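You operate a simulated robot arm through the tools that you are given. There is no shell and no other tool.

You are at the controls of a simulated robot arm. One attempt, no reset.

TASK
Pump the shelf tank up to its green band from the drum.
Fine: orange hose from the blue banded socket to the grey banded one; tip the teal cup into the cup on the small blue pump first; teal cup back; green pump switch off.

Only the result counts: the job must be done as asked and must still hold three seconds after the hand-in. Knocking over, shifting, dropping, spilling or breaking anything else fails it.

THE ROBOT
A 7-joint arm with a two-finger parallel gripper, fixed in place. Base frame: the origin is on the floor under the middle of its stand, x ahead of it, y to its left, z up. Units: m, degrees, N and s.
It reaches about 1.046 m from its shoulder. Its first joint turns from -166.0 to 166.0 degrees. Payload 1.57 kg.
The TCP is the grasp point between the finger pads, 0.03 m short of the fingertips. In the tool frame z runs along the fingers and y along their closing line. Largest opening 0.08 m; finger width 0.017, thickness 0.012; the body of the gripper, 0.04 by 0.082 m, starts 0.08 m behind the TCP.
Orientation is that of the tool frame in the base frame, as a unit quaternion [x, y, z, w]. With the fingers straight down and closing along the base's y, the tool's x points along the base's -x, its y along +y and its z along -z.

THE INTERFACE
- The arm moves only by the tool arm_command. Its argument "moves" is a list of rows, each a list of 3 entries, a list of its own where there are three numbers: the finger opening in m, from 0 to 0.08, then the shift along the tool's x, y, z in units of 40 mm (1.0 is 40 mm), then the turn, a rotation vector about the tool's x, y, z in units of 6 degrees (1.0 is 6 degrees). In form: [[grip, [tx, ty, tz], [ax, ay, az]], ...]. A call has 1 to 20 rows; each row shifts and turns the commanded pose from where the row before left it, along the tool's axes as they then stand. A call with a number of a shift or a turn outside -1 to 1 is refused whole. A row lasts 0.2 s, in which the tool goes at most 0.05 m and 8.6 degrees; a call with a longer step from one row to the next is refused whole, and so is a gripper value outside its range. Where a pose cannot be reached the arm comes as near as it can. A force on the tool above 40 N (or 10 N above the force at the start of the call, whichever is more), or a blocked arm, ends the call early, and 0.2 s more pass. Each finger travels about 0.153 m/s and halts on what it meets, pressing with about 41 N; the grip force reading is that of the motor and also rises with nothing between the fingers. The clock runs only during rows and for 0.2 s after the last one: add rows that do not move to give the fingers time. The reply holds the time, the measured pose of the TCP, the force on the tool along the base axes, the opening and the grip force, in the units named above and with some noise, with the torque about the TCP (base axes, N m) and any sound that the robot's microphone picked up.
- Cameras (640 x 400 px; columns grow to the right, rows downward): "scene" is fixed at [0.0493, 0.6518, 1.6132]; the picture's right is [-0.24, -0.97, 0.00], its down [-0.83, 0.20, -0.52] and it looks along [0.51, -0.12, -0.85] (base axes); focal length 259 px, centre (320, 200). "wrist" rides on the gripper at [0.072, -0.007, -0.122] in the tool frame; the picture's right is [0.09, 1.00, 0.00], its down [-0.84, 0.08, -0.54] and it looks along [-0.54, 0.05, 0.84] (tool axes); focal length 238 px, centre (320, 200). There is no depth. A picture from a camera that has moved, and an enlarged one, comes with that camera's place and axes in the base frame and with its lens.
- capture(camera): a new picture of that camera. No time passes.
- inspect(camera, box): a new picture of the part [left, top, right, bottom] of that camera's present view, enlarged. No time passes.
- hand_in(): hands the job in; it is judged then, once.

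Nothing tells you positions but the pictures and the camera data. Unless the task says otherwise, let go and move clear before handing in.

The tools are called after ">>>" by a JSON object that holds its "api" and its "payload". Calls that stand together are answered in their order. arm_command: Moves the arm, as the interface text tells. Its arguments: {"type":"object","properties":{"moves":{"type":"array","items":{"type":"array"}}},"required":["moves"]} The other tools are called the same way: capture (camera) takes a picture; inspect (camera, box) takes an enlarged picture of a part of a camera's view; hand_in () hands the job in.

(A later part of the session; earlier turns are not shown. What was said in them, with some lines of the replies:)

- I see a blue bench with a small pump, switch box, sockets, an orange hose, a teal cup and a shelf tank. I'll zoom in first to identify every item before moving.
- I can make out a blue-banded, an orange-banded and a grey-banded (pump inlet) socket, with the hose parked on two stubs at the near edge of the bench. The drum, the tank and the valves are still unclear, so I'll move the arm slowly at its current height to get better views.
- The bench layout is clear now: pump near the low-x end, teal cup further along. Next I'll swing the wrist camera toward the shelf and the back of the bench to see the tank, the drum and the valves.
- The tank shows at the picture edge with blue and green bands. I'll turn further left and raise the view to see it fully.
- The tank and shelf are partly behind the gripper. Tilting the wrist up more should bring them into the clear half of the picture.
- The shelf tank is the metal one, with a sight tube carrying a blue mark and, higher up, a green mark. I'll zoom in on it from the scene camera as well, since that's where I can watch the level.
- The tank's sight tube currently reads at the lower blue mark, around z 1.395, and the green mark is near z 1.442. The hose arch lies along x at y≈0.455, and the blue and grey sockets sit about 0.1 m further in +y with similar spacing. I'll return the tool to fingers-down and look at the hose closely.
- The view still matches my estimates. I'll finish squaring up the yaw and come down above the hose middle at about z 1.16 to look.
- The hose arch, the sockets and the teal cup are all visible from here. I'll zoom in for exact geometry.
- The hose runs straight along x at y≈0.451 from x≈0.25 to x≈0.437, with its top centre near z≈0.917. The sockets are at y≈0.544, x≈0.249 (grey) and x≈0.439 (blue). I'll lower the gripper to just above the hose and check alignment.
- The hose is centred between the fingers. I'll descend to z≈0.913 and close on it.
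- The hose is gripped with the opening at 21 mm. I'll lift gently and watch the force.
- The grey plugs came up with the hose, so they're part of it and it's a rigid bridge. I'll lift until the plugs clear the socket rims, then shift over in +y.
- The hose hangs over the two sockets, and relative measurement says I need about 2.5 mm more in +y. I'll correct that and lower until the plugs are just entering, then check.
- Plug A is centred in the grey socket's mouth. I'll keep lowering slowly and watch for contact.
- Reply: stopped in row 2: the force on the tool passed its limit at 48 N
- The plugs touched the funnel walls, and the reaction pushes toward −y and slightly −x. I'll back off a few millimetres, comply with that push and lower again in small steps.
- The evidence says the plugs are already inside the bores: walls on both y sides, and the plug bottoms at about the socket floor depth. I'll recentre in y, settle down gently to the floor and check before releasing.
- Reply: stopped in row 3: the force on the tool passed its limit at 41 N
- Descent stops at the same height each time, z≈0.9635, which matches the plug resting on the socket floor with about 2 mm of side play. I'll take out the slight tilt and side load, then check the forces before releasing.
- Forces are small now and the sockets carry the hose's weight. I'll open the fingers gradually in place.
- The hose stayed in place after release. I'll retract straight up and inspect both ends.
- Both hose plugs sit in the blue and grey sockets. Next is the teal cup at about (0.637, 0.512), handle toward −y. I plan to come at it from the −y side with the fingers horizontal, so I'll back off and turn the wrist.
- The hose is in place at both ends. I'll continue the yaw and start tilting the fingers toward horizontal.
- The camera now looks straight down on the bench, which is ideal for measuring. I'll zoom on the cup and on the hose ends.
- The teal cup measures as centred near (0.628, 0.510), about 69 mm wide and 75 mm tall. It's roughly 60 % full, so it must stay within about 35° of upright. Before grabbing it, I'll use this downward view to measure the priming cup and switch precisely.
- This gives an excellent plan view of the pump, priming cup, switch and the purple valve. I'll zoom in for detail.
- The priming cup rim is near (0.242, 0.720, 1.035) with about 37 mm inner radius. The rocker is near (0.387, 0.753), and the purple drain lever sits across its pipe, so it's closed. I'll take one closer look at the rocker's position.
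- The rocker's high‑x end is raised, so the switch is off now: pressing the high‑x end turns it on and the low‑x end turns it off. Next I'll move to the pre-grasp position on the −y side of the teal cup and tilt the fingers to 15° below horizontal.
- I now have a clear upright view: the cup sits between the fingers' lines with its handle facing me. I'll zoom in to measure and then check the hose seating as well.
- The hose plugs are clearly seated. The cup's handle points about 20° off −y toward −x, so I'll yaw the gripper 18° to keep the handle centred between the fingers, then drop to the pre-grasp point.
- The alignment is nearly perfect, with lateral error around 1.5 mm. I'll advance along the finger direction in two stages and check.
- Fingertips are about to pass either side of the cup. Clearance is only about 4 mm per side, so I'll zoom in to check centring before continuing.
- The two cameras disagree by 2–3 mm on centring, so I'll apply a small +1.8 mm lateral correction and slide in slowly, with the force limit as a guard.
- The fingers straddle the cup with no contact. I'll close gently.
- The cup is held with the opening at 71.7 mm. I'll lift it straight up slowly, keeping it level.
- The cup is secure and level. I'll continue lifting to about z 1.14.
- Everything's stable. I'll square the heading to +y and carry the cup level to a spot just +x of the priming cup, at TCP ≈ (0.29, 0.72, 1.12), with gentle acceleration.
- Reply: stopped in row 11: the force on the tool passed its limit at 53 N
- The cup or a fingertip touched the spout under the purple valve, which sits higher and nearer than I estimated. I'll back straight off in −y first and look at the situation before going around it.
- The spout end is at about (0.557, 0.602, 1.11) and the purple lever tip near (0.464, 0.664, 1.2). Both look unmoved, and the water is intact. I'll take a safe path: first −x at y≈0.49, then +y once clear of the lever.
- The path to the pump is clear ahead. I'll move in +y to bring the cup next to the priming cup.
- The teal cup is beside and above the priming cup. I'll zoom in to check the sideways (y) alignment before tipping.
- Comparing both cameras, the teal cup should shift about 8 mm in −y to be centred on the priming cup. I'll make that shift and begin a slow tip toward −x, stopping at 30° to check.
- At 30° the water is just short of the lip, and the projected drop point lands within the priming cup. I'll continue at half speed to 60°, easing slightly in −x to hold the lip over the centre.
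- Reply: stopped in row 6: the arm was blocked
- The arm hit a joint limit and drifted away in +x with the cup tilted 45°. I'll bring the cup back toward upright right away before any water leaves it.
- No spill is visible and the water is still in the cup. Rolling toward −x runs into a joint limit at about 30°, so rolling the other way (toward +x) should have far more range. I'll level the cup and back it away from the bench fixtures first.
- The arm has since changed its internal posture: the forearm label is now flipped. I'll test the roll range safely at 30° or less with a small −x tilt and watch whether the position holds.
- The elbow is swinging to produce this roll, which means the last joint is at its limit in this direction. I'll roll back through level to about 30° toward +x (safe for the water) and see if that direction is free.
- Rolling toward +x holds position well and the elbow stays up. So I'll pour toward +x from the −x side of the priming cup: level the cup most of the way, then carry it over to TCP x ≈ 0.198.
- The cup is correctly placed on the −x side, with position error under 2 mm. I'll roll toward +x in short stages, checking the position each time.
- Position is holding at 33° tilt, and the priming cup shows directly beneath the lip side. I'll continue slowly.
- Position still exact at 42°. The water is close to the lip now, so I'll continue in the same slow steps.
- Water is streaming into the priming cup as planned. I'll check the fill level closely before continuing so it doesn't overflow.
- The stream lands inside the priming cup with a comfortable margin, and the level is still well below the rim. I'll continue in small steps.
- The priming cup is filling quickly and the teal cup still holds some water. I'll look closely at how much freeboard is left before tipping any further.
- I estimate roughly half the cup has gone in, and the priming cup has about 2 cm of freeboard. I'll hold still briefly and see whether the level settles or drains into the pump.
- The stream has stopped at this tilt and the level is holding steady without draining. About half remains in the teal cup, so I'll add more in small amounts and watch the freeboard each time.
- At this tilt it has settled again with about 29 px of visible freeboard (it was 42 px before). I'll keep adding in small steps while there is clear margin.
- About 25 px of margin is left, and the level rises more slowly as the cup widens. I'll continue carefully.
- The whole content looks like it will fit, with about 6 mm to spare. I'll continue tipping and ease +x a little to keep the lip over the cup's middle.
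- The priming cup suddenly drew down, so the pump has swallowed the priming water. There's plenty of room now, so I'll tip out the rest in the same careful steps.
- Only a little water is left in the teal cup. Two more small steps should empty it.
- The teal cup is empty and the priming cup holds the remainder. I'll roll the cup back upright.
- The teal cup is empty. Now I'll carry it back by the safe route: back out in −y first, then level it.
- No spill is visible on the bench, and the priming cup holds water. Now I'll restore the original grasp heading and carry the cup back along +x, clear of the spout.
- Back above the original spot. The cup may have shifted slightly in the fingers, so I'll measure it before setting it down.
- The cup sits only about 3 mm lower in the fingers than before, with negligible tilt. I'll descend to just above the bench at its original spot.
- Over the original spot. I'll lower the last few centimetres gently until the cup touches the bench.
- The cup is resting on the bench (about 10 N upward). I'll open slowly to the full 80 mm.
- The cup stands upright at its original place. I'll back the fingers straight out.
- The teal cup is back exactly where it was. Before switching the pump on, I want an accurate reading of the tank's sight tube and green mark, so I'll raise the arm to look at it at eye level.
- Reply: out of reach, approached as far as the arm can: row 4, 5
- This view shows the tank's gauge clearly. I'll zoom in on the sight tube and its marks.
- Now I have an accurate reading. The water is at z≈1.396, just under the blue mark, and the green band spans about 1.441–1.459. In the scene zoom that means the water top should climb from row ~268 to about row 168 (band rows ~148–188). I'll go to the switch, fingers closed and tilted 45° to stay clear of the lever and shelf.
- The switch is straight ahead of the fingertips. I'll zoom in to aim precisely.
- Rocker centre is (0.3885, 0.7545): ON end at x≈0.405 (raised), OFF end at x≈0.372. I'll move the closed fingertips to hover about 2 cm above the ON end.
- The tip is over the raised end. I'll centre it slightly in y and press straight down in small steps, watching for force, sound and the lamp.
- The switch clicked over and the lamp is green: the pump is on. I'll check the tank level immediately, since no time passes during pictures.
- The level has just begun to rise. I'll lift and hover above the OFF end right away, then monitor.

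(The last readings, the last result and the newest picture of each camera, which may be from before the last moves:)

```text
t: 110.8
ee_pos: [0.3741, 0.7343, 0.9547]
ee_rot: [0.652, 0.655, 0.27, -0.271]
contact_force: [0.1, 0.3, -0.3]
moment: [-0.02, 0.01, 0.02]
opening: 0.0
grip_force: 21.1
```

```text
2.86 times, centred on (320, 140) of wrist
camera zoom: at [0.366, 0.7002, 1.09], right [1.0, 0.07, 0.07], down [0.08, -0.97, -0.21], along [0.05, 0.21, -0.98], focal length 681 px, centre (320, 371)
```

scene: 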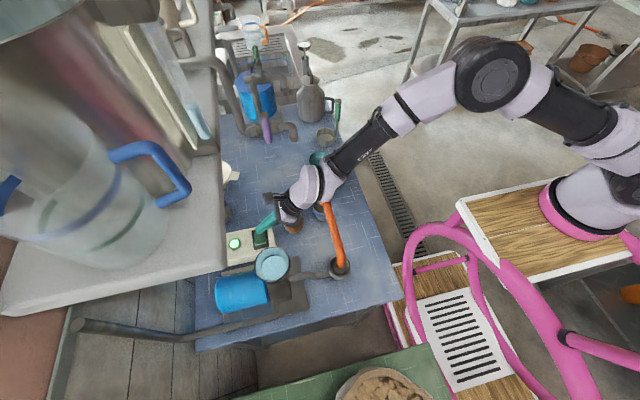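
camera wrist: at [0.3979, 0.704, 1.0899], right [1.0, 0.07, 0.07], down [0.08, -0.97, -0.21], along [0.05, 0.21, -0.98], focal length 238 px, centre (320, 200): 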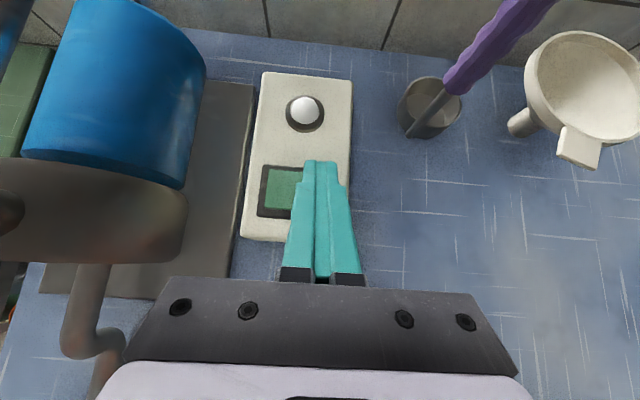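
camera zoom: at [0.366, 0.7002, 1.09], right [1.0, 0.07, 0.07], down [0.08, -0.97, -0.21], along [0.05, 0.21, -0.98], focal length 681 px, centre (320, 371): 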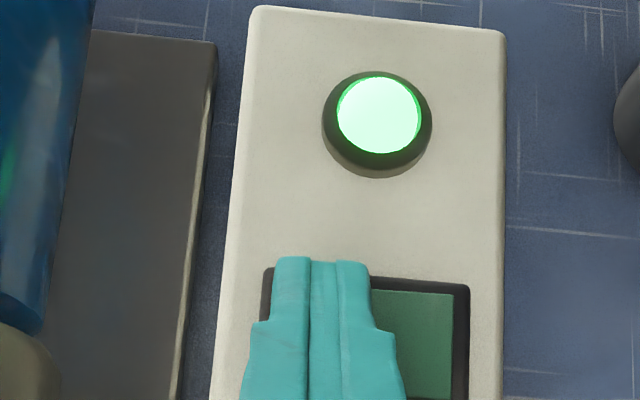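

The pump runs and the level climbs slowly. I'll use a tighter zoom on the tube to track it.

>>> {"api": "inspect", "payload": {"camera": "scene", "box": [150, 20, 230, 150]}}

>>> {"api": "arm_command", "payload": {"moves": [[0.0, [0, -0.04, 0], [0, 0, 0]], [0.0, [0, 0, 0], [0, 0, 0]], [0.0, [0, 0, 0], [0, 0, 0]], [0.0, [0, 0, 0], [0, 0, 0]]]}}

>>> {"api": "inspect", "payload": {"camera": "scene", "box": [150, 20, 230, 150]}}

```text
3.08 times, centred on (190, 85) of scene
camera zoom: at [0.0493, 0.6518, 1.6132], right [-0.24, -0.97, 0.0], down [-0.83, 0.2, -0.52], along [0.51, -0.12, -0.85], focal length 798 px, centre (720, 554)
```

zoom: 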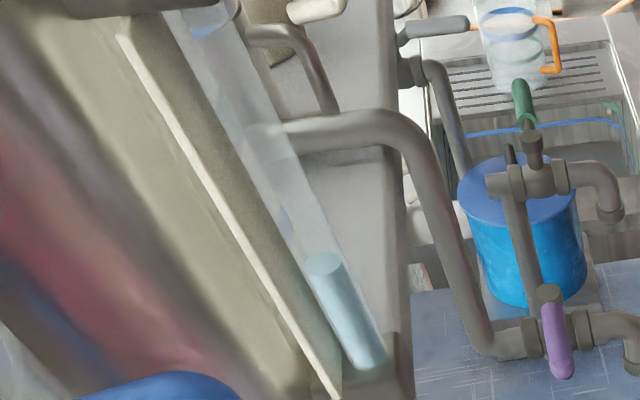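

```text
t: 111.8
ee_pos: [0.3722, 0.7345, 0.9541]
ee_rot: [0.652, 0.655, 0.271, -0.27]
contact_force: [-0.3, 0.6, -0.1]
moment: [-0.03, -0.03, -0.01]
opening: 0.0002
grip_force: 21.1
```

```text
3.08 times, centred on (190, 85) of scene
camera zoom: at [0.0493, 0.6518, 1.6132], right [-0.24, -0.97, 0.0], down [-0.83, 0.2, -0.52], along [0.51, -0.12, -0.85], focal length 798 px, centre (720, 554)
```

zoom: 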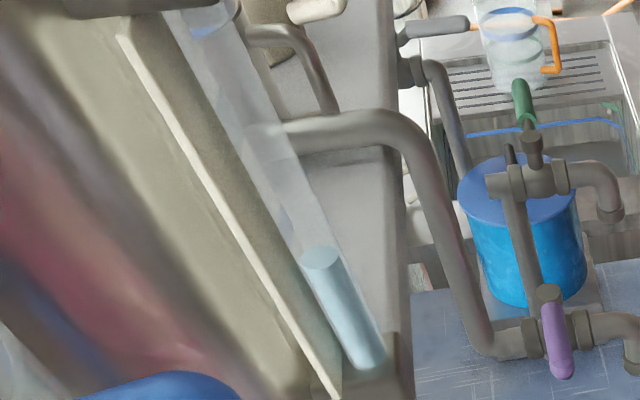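

The water top moved from row 264 to 258 in 1 s, about 2.8 mm/s. The green band centre is at row ~143 (band ~118–168) in this zoom, so it needs roughly 17 s more. I'll wait in place, checking every few seconds.

>>> {"api": "arm_command", "payload": {"moves": [[0.0, [0, 0, 0], [0, 0, 0]], [0.0, [0, 0, 0], [0, 0, 0]], [0.0, [0, 0, 0], [0, 0, 0]], [0.0, [0, 0, 0], [0, 0, 0]], [0.0, [0, 0, 0], [0, 0, 0]], [0.0, [0, 0, 0], [0, 0, 0]], [0.0, [0, 0, 0], [0, 0, 0]], [0.0, [0, 0, 0], [0, 0, 0]], [0.0, [0, 0, 0], [0, 0, 0]], [0.0, [0, 0, 0], [0, 0, 0]], [0.0, [0, 0, 0], [0, 0, 0]], [0.0, [0, 0, 0], [0, 0, 0]], [0.0, [0, 0, 0], [0, 0, 0]], [0.0, [0, 0, 0], [0, 0, 0]], [0.0, [0, 0, 0], [0, 0, 0]]]}}

>>> {"api": "inspect", "payload": {"camera": "scene", "box": [150, 20, 230, 150]}}

>>> {"api": "capture", "payload": {"camera": "scene"}}

```text
t: 115.0
ee_pos: [0.3717, 0.7339, 0.9535]
ee_rot: [0.651, 0.655, 0.271, -0.271]
contact_force: [-0.7, 0.1, 0.5]
moment: [-0.02, -0.02, 0.01]
opening: 0.0003
grip_force: 21.3
```

```text
3.08 times, centred on (190, 85) of scene
camera zoom: at [0.0493, 0.6518, 1.6132], right [-0.24, -0.97, 0.0], down [-0.83, 0.2, -0.52], along [0.51, -0.12, -0.85], focal length 798 px, centre (720, 554)
```

zoom: 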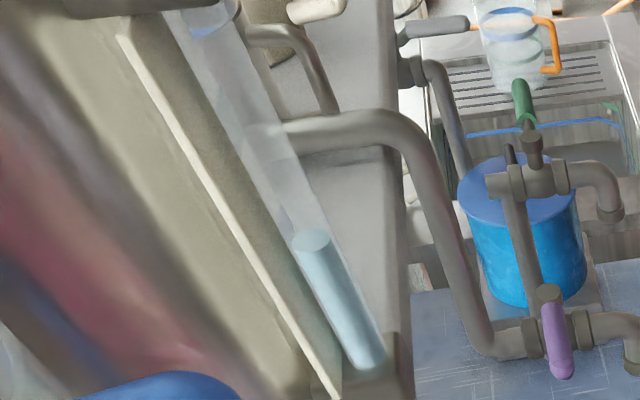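

```text
taken
```

scene: 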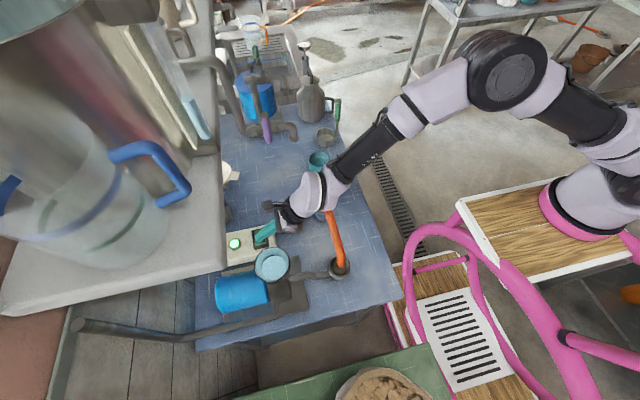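

It's steady at about 5.6 px/s, no leaks visible, and the hose and cups are unchanged. I'll keep waiting.

>>> {"api": "arm_command", "payload": {"moves": [[0.0, [0, 0, 0], [0, 0, 0]], [0.0, [0, 0, 0], [0, 0, 0]], [0.0, [0, 0, 0], [0, 0, 0]], [0.0, [0, 0, 0], [0, 0, 0]], [0.0, [0, 0, 0], [0, 0, 0]], [0.0, [0, 0, 0], [0, 0, 0]], [0.0, [0, 0, 0], [0, 0, 0]], [0.0, [0, 0, 0], [0, 0, 0]], [0.0, [0, 0, 0], [0, 0, 0]], [0.0, [0, 0, 0], [0, 0, 0]], [0.0, [0, 0, 0], [0, 0, 0]], [0.0, [0, 0, 0], [0, 0, 0]], [0.0, [0, 0, 0], [0, 0, 0]], [0.0, [0, 0, 0], [0, 0, 0]], [0.0, [0, 0, 0], [0, 0, 0]], [0.0, [0, 0, 0], [0, 0, 0]], [0.0, [0, 0, 0], [0, 0, 0]], [0.0, [0, 0, 0], [0, 0, 0]], [0.0, [0, 0, 0], [0, 0, 0]], [0.0, [0, 0, 0], [0, 0, 0]]]}}

>>> {"api": "inspect", "payload": {"camera": "scene", "box": [150, 20, 230, 150]}}

```text
t: 119.2
ee_pos: [0.3721, 0.7337, 0.9539]
ee_rot: [0.651, 0.655, 0.271, -0.271]
contact_force: [-0.3, 0.7, 0.3]
moment: [-0.03, -0.04, -0.02]
opening: 0.0001
grip_force: 21.3
```

```text
3.08 times, centred on (190, 85) of scene
camera zoom: at [0.0493, 0.6518, 1.6132], right [-0.24, -0.97, 0.0], down [-0.83, 0.2, -0.52], along [0.51, -0.12, -0.85], focal length 798 px, centre (720, 554)
```

zoom: 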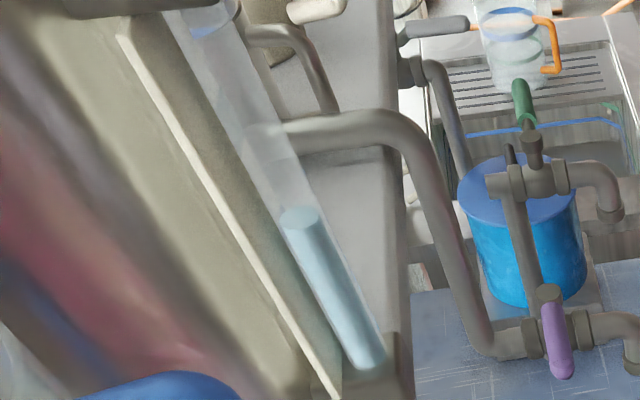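

>>> {"api": "arm_command", "payload": {"moves": [[0.0, [0, 0, 0], [0, 0, 0]], [0.0, [0, 0, 0], [0, 0, 0]], [0.0, [0, 0, 0], [0, 0, 0]], [0.0, [0, 0, 0], [0, 0, 0]], [0.0, [0, 0, 0], [0, 0, 0]], [0.0, [0, 0, 0], [0, 0, 0]], [0.0, [0, 0, 0], [0, 0, 0]], [0.0, [0, 0, 0], [0, 0, 0]], [0.0, [0, 0, 0], [0, 0, 0]], [0.0, [0, 0, 0], [0, 0, 0]], [0.0, [0, 0, 0], [0, 0, 0]], [0.0, [0, 0, 0], [0, 0, 0]], [0.0, [0, 0, 0], [0, 0, 0]], [0.0, [0, 0, 0], [0, 0, 0]], [0.0, [0, 0, 0], [0, 0, 0]], [0.0, [0, 0, 0], [0, 0, 0]], [0.0, [0, 0, 0], [0, 0, 0]], [0.0, [0, 0, 0], [0, 0, 0]], [0.0, [0, 0, 0], [0, 0, 0]], [0.0, [0, 0, 0], [0, 0, 0]]]}}

>>> {"api": "inspect", "payload": {"camera": "scene", "box": [150, 20, 230, 150]}}

```text
t: 123.4
ee_pos: [0.3718, 0.7342, 0.9539]
ee_rot: [0.651, 0.655, 0.271, -0.271]
contact_force: [0.3, -0.6, 0.4]
moment: [0.02, 0.0, 0.02]
opening: 0.0
grip_force: 21.5
```

```text
3.08 times, centred on (190, 85) of scene
camera zoom: at [0.0493, 0.6518, 1.6132], right [-0.24, -0.97, 0.0], down [-0.83, 0.2, -0.52], along [0.51, -0.12, -0.85], focal length 798 px, centre (720, 554)
```

zoom: 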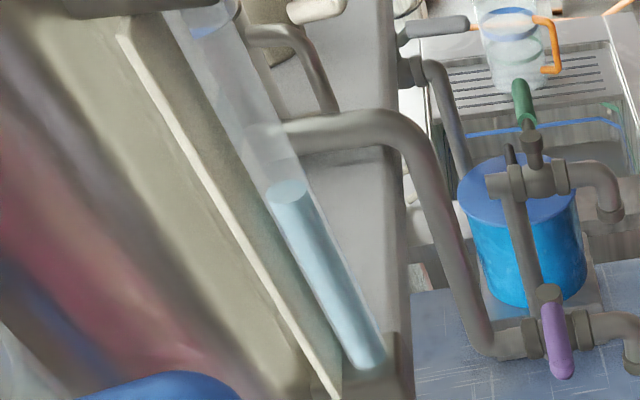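

>>> {"api": "arm_command", "payload": {"moves": [[0.0, [0, 0, 0], [0, 0, 0]], [0.0, [0, 0, 0], [0, 0, 0]], [0.0, [0, 0, 0], [0, 0, 0]], [0.0, [0, 0, 0], [0, 0, 0]], [0.0, [0, 0, 0], [0, 0, 0]], [0.0, [0, 0, 0], [0, 0, 0]], [0.0, [0, 0, 0], [0, 0, 0]], [0.0, [0, 0, 0], [0, 0, 0]], [0.0, [0, 0, 0], [0, 0, 0]], [0.0, [0, 0, 0], [0, 0, 0]], [0.0, [0, 0, 0], [0, 0, 0]], [0.0, [0, 0, 0], [0, 0, 0]], [0.0, [0, 0, 0], [0, 0, 0]], [0.0, [0, 0, 0], [0, 0, 0]], [0.0, [0, 0, 0], [0, 0, 0]], [0.0, [0, 0, 0], [0, 0, 0]], [0.0, [0, 0, 0], [0, 0, 0]], [0.0, [0, 0, 0], [0, 0, 0]], [0.0, [0, 0, 0], [0, 0, 0]], [0.0, [0, 0, 0], [0, 0, 0]]]}}

>>> {"api": "inspect", "payload": {"camera": "scene", "box": [150, 20, 230, 150]}}

>>> {"api": "inspect", "payload": {"camera": "scene", "box": [150, 30, 210, 110]}}

```text
t: 127.6
ee_pos: [0.3726, 0.7348, 0.9529]
ee_rot: [0.651, 0.655, 0.271, -0.27]
contact_force: [0.2, 0.4, 0.6]
moment: [0.0, 0.02, -0.02]
opening: 0.0001
grip_force: 21.9
```

```text
3.08 times, centred on (190, 85) of scene
camera zoom: at [0.0493, 0.6518, 1.6132], right [-0.24, -0.97, 0.0], down [-0.83, 0.2, -0.52], along [0.51, -0.12, -0.85], focal length 798 px, centre (720, 554)
```

zoom: 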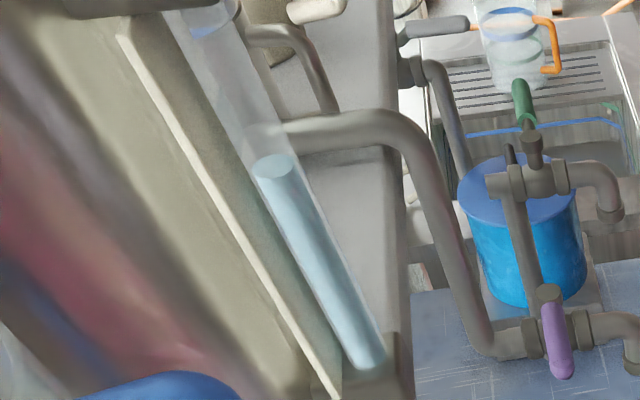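

```text
5.00 times, centred on (180, 70) of scene
camera zoom: at [0.0493, 0.6518, 1.6132], right [-0.24, -0.97, 0.0], down [-0.83, 0.2, -0.52], along [0.51, -0.12, -0.85], focal length 1296 px, centre (1020, 850)
```

zoom: 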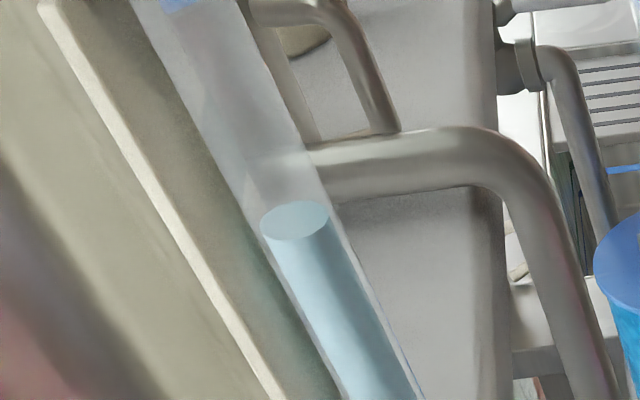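

The level is at about z≈1.4415, just entering the green band, rising 2.45 mm/s. I'll wait about 1.8 s more and press OFF within the same command so it stops near the band's centre.

>>> {"api": "arm_command", "payload": {"moves": [[0.0, [0, 0, 0], [0, 0, 0]], [0.0, [0, 0, 0], [0, 0, 0]], [0.0, [0, 0, 0], [0, 0, 0]], [0.0, [0, 0, 0], [0, 0, 0]], [0.0, [0, 0, 0], [0, 0, 0]], [0.0, [0, 0, 0], [0, 0, 0]], [0.0, [0, 0, 0], [0, 0, 0]], [0.0, [0, 0, 0], [0, 0, 0]], [0.0, [-0.212, 0, 0.212], [0, 0, 0]], [0.0, [-0.106, 0, 0.106], [0, 0, 0]], [0.0, [0, 0, 0], [0, 0, 0]]]}}

>>> {"api": "inspect", "payload": {"camera": "scene", "box": [225, 200, 325, 290]}}

>>> {"api": "inspect", "payload": {"camera": "wrist", "box": [270, 90, 370, 200]}}

>>> {"api": "inspect", "payload": {"camera": "scene", "box": [150, 20, 230, 150]}}

```text
t: 130.0
ee_pos: [0.3717, 0.7348, 0.9357]
ee_rot: [0.651, 0.656, 0.271, -0.271]
contact_force: [0.6, -0.2, 0.3]
moment: [0.0, 0.02, 0.0]
opening: 0.0
grip_force: 21.5
```

```text
4.44 times, centred on (275, 245) of scene
camera zoom: at [0.0493, 0.6518, 1.6132], right [-0.24, -0.97, 0.0], down [-0.83, 0.2, -0.52], along [0.51, -0.12, -0.85], focal length 1152 px, centre (520, 0)
```

zoom: 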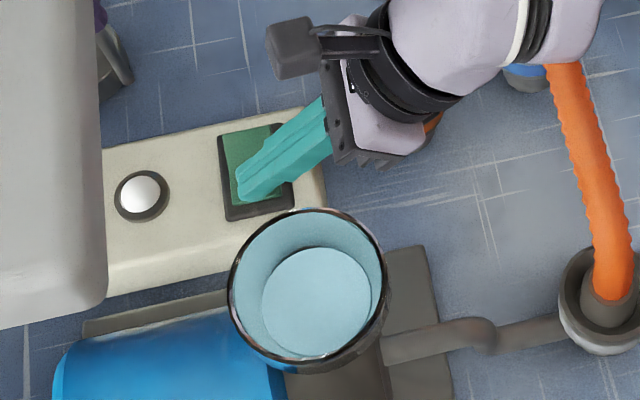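

```text
3.64 times, centred on (320, 145) of wrist
camera zoom: at [0.3627, 0.6996, 1.0729], right [1.0, 0.07, 0.07], down [0.08, -0.97, -0.21], along [0.05, 0.21, -0.98], focal length 867 px, centre (320, 400)
```

zoom: 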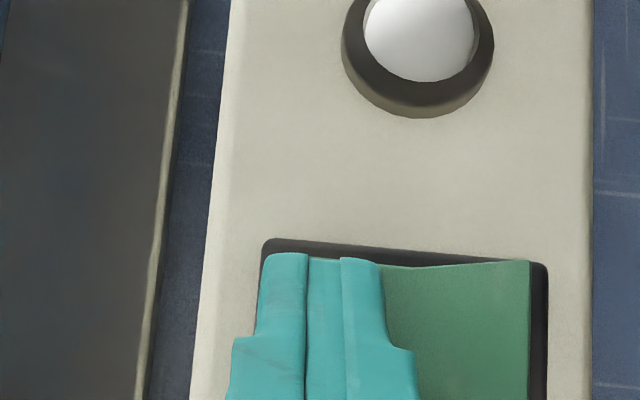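

```text
3.08 times, centred on (190, 85) of scene
camera zoom: at [0.0493, 0.6518, 1.6132], right [-0.24, -0.97, 0.0], down [-0.83, 0.2, -0.52], along [0.51, -0.12, -0.85], focal length 798 px, centre (720, 554)
```

zoom: 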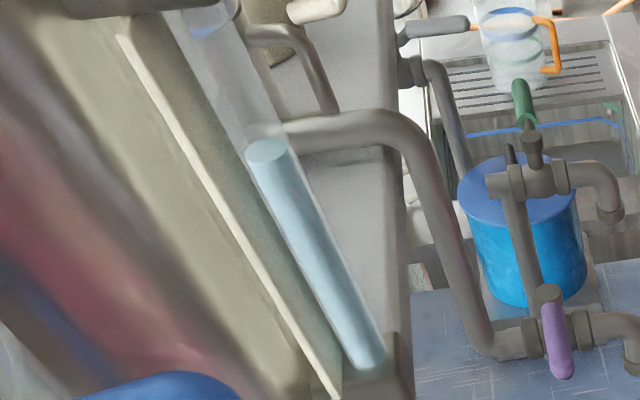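

The lamp is out, so the pump is off. The water top is at about row 151, which is z≈1.4475 and inside the green band. I'll withdraw the arm and verify with the eye-level view of the gauge.

>>> {"api": "arm_command", "payload": {"moves": [[0.0, [0.53, 0, -0.53], [0, 0, 0]], [0.0, [0, 0, -0.85], [0, 0, 0]], [0.0, [0, 0, -0.85], [0, 0, 0]], [0.0, [0, 0, -0.85], [0, 0, 0]], [0.0, [0, 0, -0.85], [0, 0, 0]], [0.0, [0, 0, -0.85], [0, 0, 0]], [0.0, [0.073, -0.06, -0.9], [0, 0, 0]], [0.0, [0.073, -0.06, -0.9], [0, 0, 0]], [0.0, [0.073, -0.06, -0.9], [0, 0, 0]], [0.0, [0.073, -0.06, -0.9], [0, 0, 0]], [0.0, [0.073, -0.06, -0.9], [0, 0, 0]], [0.0, [0.073, -0.06, -0.9], [0, 0, 0]], [0.0, [0.073, -0.06, -0.9], [0, 0, 0]], [0.0, [0.073, -0.06, -0.9], [0, 0, 0]], [0.0, [0, 0, 0], [0, 0, 0]]]}}

>>> {"api": "arm_command", "payload": {"moves": [[0.0, [0, 0, 0], [0, 1, 0]], [0.0, [0, 0, 0], [0, 1, 0]], [0.0, [0, 0, 0], [0, 1, 0]], [0.0, [0, 0, 0], [0, 1, 0]], [0.0, [0, 0, 0], [0, 1, 0]], [0.0, [0, 0, 0], [0, 1, 0]], [0.0, [0, 0, 0], [0, 1, 0]], [0.0, [0, 0, 0], [0, 1, 0]], [0.0, [0, 0, 0], [0, 1, 0]], [0.0, [0, 0, 0], [0, 0, 0]]]}}

>>> {"api": "capture", "payload": {"camera": "wrist"}}

>>> {"api": "capture", "payload": {"camera": "scene"}}

```text
t: 133.2
ee_pos: [0.3543, 0.4255, 1.3046]
ee_rot: [0.652, 0.655, 0.27, -0.271]
contact_force: [0.5, 0.7, -0.7]
moment: [0.01, 0.0, -0.05]
opening: 0.0
grip_force: 20.8
```

```text
t: 135.4
ee_pos: [0.3523, 0.4253, 1.3062]
ee_rot: [-0.457, -0.46, -0.537, 0.539]
contact_force: [-1.0, 0.2, -0.6]
moment: [0.02, 0.02, 0.02]
opening: 0.0
grip_force: 21.4
```

```text
taken
camera wrist: at [0.3456, 0.2952, 1.3574], right [1.0, -0.01, 0.09], down [0.08, -0.4, -0.91], along [0.05, 0.92, -0.4], focal length 238 px, centre (320, 200)
```

wrist: 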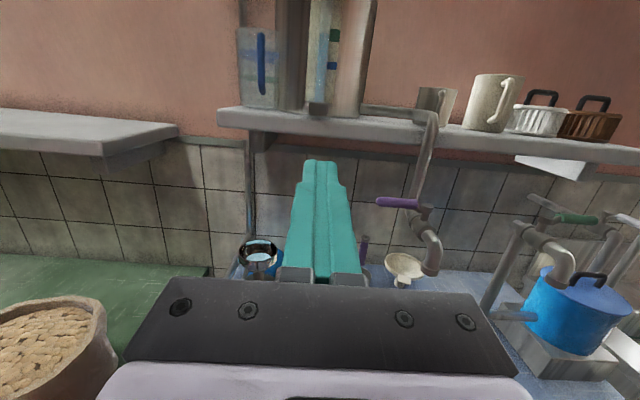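

```text
taken
```

scene: 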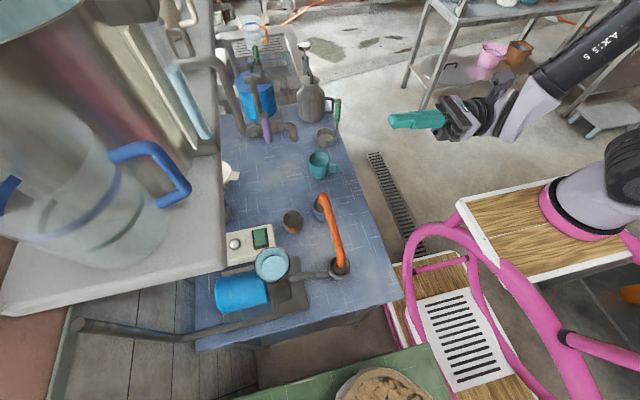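

>>> {"api": "inspect", "payload": {"camera": "wrist", "box": [285, 0, 375, 115]}}

>>> {"api": "inspect", "payload": {"camera": "wrist", "box": [300, 15, 350, 85]}}

>>> {"api": "inspect", "payload": {"camera": "scene", "box": [150, 20, 230, 150]}}

>>> {"api": "inspect", "payload": {"camera": "scene", "box": [200, 170, 400, 320]}}

```text
3.48 times, centred on (330, 58) of wrist
camera zoom: at [0.3456, 0.2952, 1.3574], right [1.0, -0.01, 0.09], down [0.08, -0.4, -0.91], along [0.05, 0.92, -0.4], focal length 829 px, centre (285, 696)
```

zoom: 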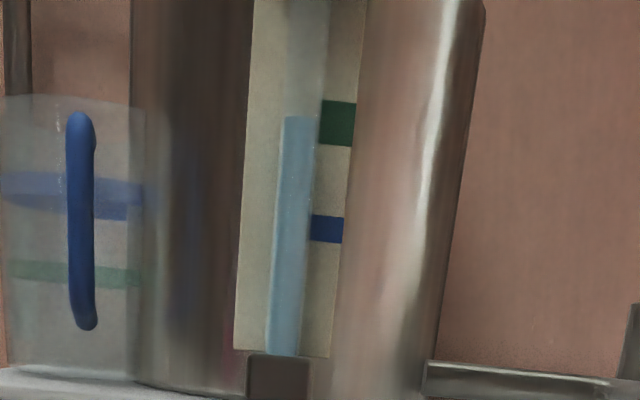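

```text
5.71 times, centred on (325, 50) of wrist
camera zoom: at [0.3456, 0.2952, 1.3574], right [1.0, -0.01, 0.09], down [0.08, -0.4, -0.91], along [0.05, 0.92, -0.4], focal length 1362 px, centre (291, 1057)
```

zoom: 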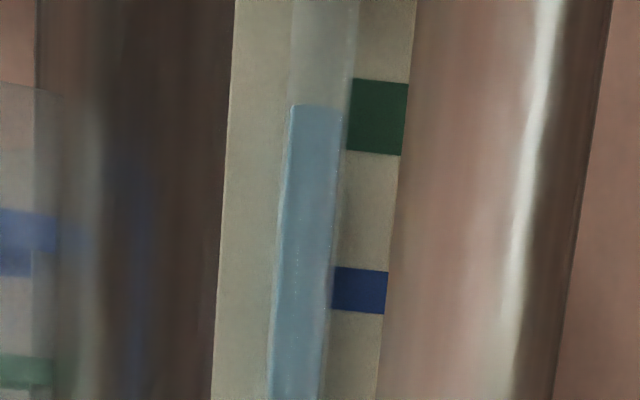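

```text
3.08 times, centred on (190, 85) of scene
camera zoom: at [0.0493, 0.6518, 1.6132], right [-0.24, -0.97, 0.0], down [-0.83, 0.2, -0.52], along [0.51, -0.12, -0.85], focal length 798 px, centre (720, 554)
```

zoom: 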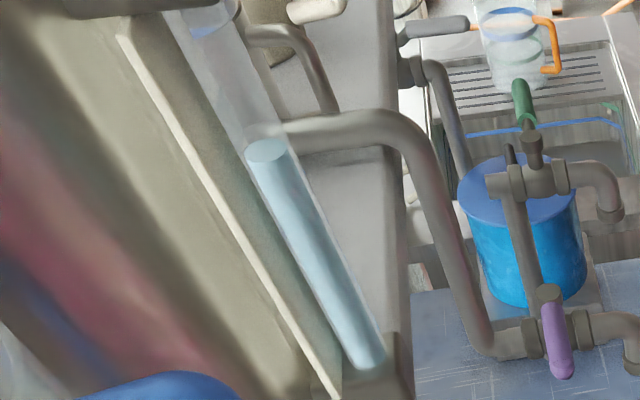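

```text
2.67 times, centred on (300, 245) of scene
camera zoom: at [0.0493, 0.6518, 1.6132], right [-0.24, -0.97, 0.0], down [-0.83, 0.2, -0.52], along [0.51, -0.12, -0.85], focal length 692 px, centre (373, 80)
```

zoom: 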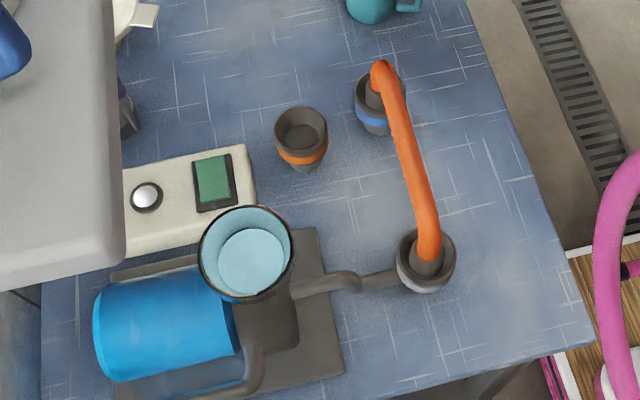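

The gauge confirms it: allowing for parallax, the water top sits about 1 mm below the centre of the green band, and it hasn't moved in the 5 s since the pump stopped. The hose runs from the blue to the grey socket, the teal cup is back in place, the switch and lamp are off, and no spill is visible. I'll take one last look at the whole bench before handing in.

>>> {"api": "inspect", "payload": {"camera": "scene", "box": [200, 20, 400, 200]}}

>>> {"api": "arm_command", "payload": {"moves": [[0.0, [0, 0, 0], [0, 0, 0]], [0.0, [0, 0, 0], [0, 0, 0]], [0.0, [0, 0, 0], [0, 0, 0]], [0.0, [0, 0, 0], [0, 0, 0]], [0.0, [0, 0, 0], [0, 0, 0]], [0.0, [0, 0, 0], [0, 0, 0]], [0.0, [0, 0, 0], [0, 0, 0]], [0.0, [0, 0, 0], [0, 0, 0]], [0.0, [0, 0, 0], [0, 0, 0]], [0.0, [0, 0, 0], [0, 0, 0]]]}}

>>> {"api": "inspect", "payload": {"camera": "wrist", "box": [300, 15, 350, 85]}}

```text
2.22 times, centred on (300, 110) of scene
camera zoom: at [0.0493, 0.6518, 1.6132], right [-0.24, -0.97, 0.0], down [-0.83, 0.2, -0.52], along [0.51, -0.12, -0.85], focal length 576 px, centre (364, 400)
```

zoom: 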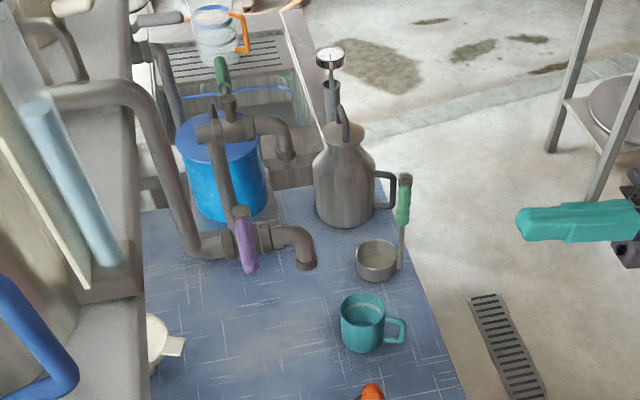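

```text
t: 137.6
ee_pos: [0.3533, 0.4255, 1.3065]
ee_rot: [-0.458, -0.462, -0.536, 0.539]
contact_force: [0.9, -0.1, -0.8]
moment: [0.01, 0.02, 0.0]
opening: 0.0
grip_force: 21.3
```

```text
5.71 times, centred on (325, 50) of wrist
camera zoom: at [0.3458, 0.2954, 1.3575], right [1.0, -0.01, 0.09], down [0.08, -0.4, -0.91], along [0.05, 0.91, -0.4], focal length 1362 px, centre (291, 1057)
```

zoom: 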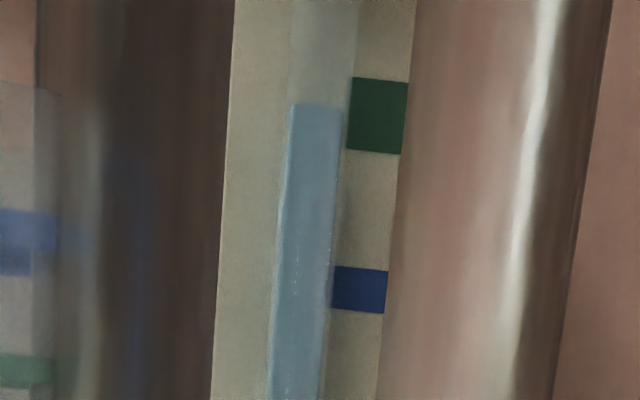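

The water is holding steady inside the green band. The teal cup, hose, valves and the other items are all in place, the pump is off and the arm is clear. Handing in now.

>>> {"api": "hand_in", "payload": {}}

```text
The job is handed in.
```

The shelf tank is filled to its green band from the drum, and I've handed the job in. I don't have the verdict. The level had held for over 7 seconds after the pump went off.

- **Hose:** the orange hose runs from the blue banded socket to the grey banded one, and it carried the water.
- **Priming:** I tipped all the water in the teal cup into the cup on the small blue pump. The pump drew part of it in, and some water is still standing in that cup.
- **Teal cup:** it is back on the bench within a couple of millimetres of where it started.
- **Pump:** I ran it for about 19 seconds. The green switch and its lamp are now off, and the water stands about 1 mm below the centre of the green band.

**Contact with the spout:** while carrying the full teal cup, the cup or a fingertip bumped the spout under the purple-handled valve, at about 53 N. I backed off at once. The spout and handle looked unmoved, and I saw no water spilled then or later.

**Tilted cup:** on the first try at pouring, the arm reached a joint limit and drifted about 5 cm, over the switch box, with the cup tilted 45°. I levelled it before any water came out, then poured from the other side.
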